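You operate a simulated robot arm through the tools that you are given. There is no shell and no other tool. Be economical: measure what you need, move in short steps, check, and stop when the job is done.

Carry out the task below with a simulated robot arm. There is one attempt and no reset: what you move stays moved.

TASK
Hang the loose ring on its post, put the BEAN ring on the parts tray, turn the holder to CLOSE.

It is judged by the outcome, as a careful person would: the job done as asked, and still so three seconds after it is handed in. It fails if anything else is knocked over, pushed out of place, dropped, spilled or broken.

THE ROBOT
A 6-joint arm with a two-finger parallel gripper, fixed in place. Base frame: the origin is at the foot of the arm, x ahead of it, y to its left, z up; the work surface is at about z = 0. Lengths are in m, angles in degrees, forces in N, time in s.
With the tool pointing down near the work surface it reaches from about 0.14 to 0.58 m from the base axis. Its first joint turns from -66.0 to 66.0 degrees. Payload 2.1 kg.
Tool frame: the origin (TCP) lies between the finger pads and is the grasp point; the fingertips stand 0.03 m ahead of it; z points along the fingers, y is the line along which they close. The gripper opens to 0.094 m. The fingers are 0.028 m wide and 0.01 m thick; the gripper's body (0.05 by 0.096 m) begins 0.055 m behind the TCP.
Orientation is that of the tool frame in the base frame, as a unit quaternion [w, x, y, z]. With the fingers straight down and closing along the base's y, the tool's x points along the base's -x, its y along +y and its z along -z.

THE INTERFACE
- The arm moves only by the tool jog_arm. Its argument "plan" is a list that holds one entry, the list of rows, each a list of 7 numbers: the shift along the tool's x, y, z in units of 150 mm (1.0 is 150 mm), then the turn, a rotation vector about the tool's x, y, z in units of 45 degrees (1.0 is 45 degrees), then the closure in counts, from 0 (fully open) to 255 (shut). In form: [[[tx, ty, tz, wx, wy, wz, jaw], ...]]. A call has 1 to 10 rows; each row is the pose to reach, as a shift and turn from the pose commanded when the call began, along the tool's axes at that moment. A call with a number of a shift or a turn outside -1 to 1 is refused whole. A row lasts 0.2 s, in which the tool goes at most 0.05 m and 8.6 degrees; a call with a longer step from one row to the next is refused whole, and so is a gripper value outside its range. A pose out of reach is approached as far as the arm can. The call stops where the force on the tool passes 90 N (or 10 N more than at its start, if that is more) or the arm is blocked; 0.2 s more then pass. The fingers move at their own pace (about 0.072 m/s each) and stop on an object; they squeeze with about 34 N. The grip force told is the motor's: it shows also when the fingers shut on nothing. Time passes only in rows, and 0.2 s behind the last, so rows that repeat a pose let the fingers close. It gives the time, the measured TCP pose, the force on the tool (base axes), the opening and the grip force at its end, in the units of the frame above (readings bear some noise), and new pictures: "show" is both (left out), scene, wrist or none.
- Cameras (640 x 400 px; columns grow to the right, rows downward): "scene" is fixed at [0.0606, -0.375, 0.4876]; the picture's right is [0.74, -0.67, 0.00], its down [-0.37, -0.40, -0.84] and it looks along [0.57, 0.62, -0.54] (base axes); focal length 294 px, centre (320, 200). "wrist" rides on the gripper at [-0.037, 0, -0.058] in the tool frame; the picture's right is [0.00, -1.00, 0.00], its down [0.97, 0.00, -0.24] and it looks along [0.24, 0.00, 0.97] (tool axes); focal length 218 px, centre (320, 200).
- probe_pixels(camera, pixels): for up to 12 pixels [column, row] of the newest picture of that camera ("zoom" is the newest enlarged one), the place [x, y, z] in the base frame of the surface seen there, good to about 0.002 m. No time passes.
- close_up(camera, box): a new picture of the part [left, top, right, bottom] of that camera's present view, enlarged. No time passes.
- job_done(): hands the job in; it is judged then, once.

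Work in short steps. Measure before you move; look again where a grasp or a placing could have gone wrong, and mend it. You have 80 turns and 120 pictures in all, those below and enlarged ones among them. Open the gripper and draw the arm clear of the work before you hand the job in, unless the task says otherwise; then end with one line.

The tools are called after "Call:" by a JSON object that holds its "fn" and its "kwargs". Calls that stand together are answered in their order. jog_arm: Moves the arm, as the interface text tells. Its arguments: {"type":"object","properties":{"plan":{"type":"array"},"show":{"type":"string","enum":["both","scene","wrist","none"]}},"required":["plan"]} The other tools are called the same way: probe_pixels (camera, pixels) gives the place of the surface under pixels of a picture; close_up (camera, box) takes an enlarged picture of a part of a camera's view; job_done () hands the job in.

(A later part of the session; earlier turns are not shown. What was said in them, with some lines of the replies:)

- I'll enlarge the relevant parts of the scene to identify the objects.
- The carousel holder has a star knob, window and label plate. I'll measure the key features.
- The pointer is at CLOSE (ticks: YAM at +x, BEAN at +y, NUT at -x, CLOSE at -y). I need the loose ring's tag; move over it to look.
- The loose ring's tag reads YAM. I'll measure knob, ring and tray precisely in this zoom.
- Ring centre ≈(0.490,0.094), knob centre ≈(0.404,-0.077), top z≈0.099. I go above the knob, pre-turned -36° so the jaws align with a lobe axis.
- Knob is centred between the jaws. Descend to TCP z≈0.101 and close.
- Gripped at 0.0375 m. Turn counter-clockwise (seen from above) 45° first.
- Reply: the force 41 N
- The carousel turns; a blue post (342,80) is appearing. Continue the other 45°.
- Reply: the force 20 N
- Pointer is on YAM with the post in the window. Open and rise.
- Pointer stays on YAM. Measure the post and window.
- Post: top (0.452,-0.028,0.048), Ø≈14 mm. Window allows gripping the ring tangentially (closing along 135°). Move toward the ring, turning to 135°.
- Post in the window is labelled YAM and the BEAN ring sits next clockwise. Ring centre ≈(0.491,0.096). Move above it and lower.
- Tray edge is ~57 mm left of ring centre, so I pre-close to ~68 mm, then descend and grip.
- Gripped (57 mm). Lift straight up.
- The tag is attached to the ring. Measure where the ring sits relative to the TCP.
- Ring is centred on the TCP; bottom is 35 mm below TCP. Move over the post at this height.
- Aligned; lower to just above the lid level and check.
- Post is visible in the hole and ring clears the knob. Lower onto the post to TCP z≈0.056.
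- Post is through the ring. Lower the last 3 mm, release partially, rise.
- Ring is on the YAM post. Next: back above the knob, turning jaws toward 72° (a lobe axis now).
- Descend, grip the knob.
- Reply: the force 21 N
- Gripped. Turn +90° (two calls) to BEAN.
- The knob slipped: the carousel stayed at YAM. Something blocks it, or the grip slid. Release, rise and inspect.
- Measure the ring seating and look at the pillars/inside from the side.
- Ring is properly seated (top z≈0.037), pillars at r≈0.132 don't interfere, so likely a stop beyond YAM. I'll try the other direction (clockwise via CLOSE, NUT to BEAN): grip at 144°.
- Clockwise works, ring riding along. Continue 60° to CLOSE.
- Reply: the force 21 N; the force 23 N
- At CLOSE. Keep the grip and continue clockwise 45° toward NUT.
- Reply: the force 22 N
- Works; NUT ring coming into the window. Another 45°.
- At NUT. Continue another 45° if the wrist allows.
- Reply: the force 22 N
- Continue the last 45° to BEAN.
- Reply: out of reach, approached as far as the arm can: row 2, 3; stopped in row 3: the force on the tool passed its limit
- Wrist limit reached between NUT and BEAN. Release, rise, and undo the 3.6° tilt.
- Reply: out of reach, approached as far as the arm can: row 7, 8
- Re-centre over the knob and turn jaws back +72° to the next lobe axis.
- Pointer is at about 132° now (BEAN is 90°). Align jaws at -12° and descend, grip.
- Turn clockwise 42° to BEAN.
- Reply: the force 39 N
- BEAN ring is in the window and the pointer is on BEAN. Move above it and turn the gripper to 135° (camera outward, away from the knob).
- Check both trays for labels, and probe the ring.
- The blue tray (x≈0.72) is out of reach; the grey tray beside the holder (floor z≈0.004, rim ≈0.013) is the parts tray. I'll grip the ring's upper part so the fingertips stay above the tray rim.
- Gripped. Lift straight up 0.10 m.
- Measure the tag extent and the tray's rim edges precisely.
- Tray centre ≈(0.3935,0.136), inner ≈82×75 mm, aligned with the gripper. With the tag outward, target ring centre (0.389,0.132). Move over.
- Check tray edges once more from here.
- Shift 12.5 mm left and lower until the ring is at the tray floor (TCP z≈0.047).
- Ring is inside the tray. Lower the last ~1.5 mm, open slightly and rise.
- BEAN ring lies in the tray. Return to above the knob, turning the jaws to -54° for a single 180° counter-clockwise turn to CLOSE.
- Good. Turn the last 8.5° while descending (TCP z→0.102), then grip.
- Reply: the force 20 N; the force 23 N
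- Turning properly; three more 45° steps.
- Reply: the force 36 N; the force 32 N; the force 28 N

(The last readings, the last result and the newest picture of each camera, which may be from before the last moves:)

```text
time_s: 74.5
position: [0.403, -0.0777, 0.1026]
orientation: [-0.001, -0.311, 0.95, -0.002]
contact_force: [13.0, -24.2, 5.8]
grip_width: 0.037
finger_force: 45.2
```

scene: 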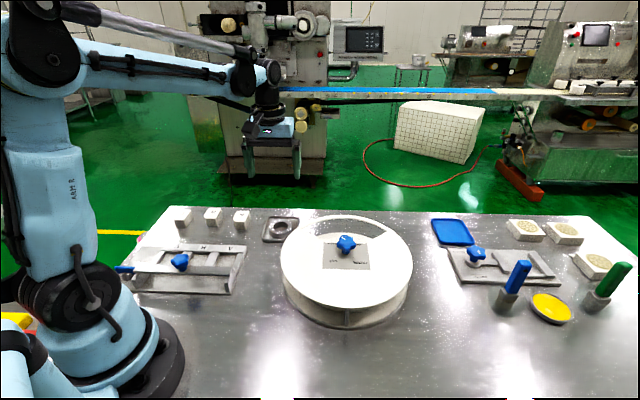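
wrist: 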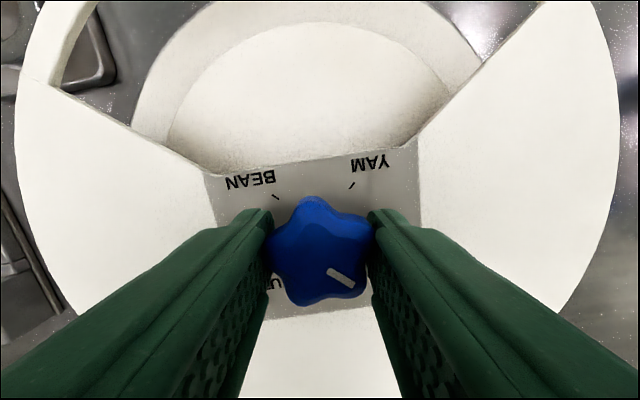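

Window shows the empty sector. Release, rise and check the pointer against CLOSE.

Call:
{"fn": "jog_arm", "kwargs": {"plan": [[[0, 0, 0, 0, 0, 0, 0], [0, 0, 0, 0, 0, 0, 0], [0, 0, 0, 0, 0, 0, 0], [0, 0, -0.25, 0, 0, 0.15, 0], [0, 0, -0.5, 0, 0, 0.3, 0], [0, 0, -0.75, 0, 0, 0.45, 0], [0, 0, -1.0, 0, 0, 0.6, 0], [0, 0, -1.0, 0, 0, 0.8, 0], [0, 0, -1.0, 0, 0, 0.8, 0]]]}}

Call:
{"fn": "close_up", "kwargs": {"camera": "wrist", "box": [250, 140, 390, 240]}}

Call:
{"fn": "close_up", "kwargs": {"camera": "scene", "box": [290, 200, 410, 275]}}

```text
refused: row 8 steps farther than a row can; nothing moved
```

```text
4.00 times, centred on (320, 190) of wrist
```

zoom: 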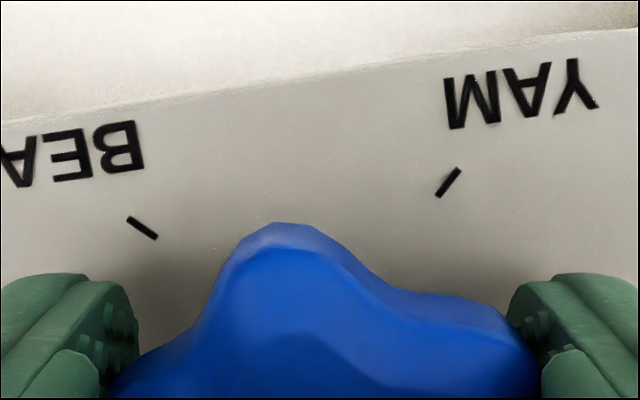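

```text
5.33 times, centred on (350, 238) of scene
```

zoom: 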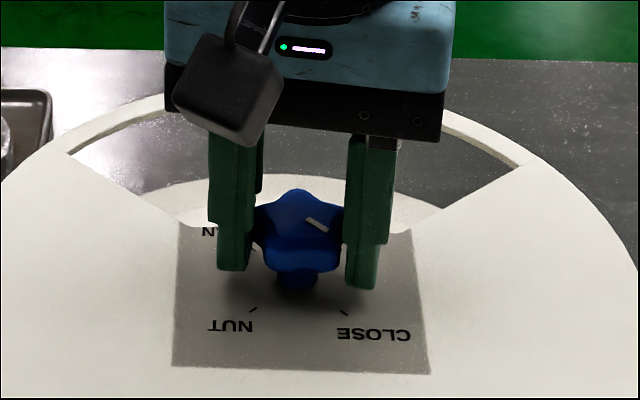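

The step was too large (9°); resend with smaller turns.

Call:
{"fn": "jog_arm", "kwargs": {"plan": [[[0, 0, 0, 0, 0, 0, 0], [0, 0, 0, 0, 0, 0, 0], [0, 0, 0, 0, 0, 0, 0], [0, 0, -0.25, 0, 0, 0.16, 0], [0, 0, -0.5, 0, 0, 0.32, 0], [0, 0, -0.7, 0, 0, 0.48, 0], [0, 0, -0.8, 0, 0, 0.64, 0], [0, 0, -0.8, 0, 0, 0.8, 0], [0, 0, -0.8, 0, 0, 0.8, 0]]]}}

Call:
{"fn": "close_up", "kwargs": {"camera": "wrist", "box": [250, 140, 390, 240]}}

Call:
{"fn": "close_up", "kwargs": {"camera": "scene", "box": [290, 200, 410, 275]}}

```text
time_s: 76.5
position: [0.4008, -0.077, 0.2226]
orientation: [0.0, 0.0, 1.0, -0.001]
contact_force: [-0.2, -0.7, -0.5]
grip_width: 0.0941
finger_force: 0.1
```

scene: 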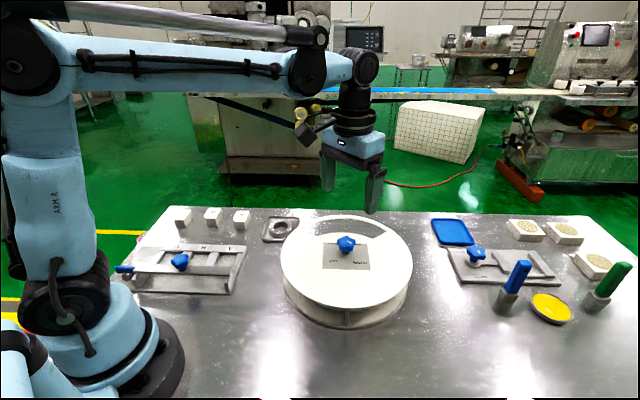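
wrist: 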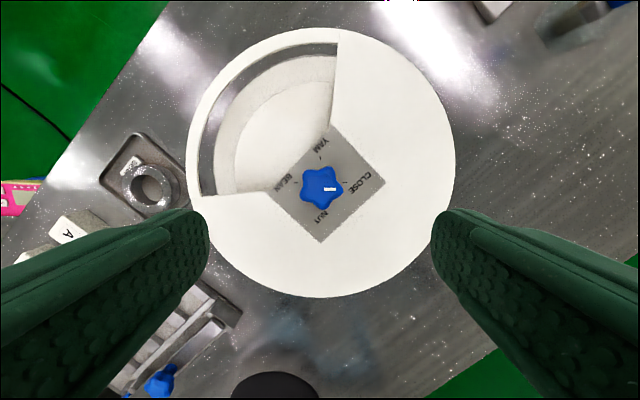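

```text
4.00 times, centred on (320, 190) of wrist
```

zoom: 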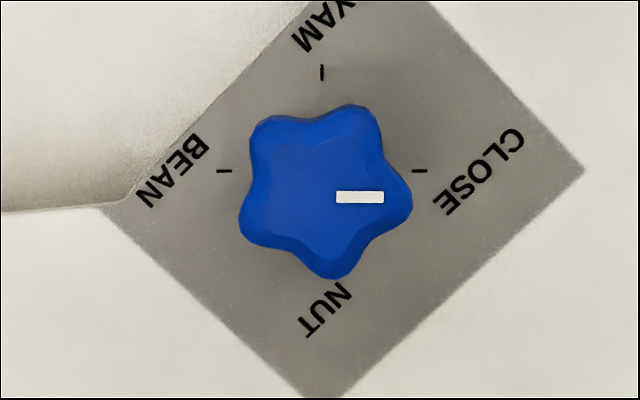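

```text
5.33 times, centred on (350, 238) of scene
```

zoom: 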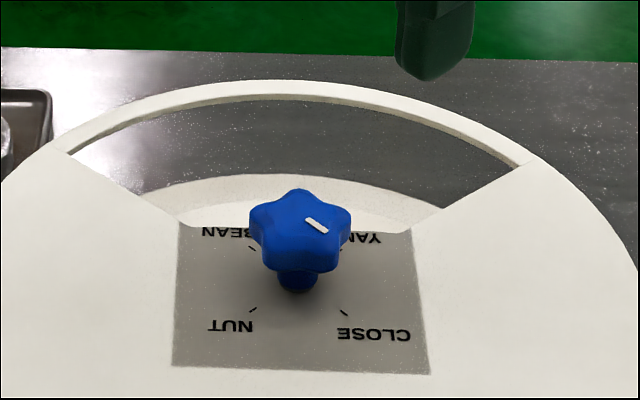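

Pointer is exactly on CLOSE, the BEAN ring is in the tray. Draw the arm clear and hand in.

Call:
{"fn": "jog_arm", "kwargs": {"plan": [[[0, 0, -0.25, 0, 0, 0, 0], [0.15, 0, -0.5, 0, 0, 0, 0], [0.3, 0, -0.75, 0, 0, 0, 0], [0.3, 0, -0.75, 0, 0, 0, 0]]]}}

```text
time_s: 77.5
position: [0.3561, -0.0772, 0.3362]
orientation: [-0.001, -0.001, 1.0, 0.0]
contact_force: [0.4, 1.0, 0.2]
grip_width: 0.0938
finger_force: 0.1
```

scene: 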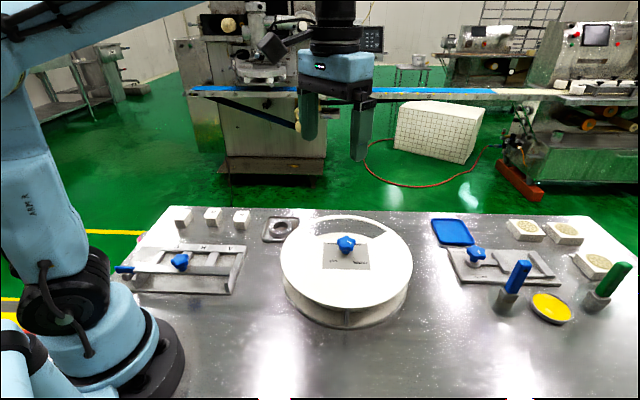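
wrist: 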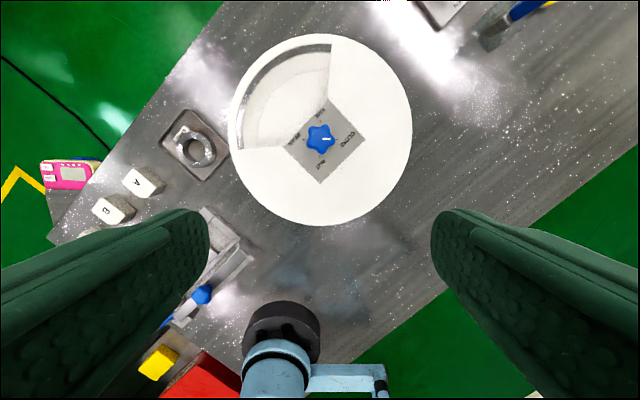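

Call:
{"fn": "job_done", "kwargs": {}}

```text
The job is handed in.
```

The loose YAM ring is on the YAM post, the BEAN ring is in the grey tray next to the holder, and the holder is turned to CLOSE. Neither tray was labelled; I took the grey one as the parts tray because the blue one was out of reach.
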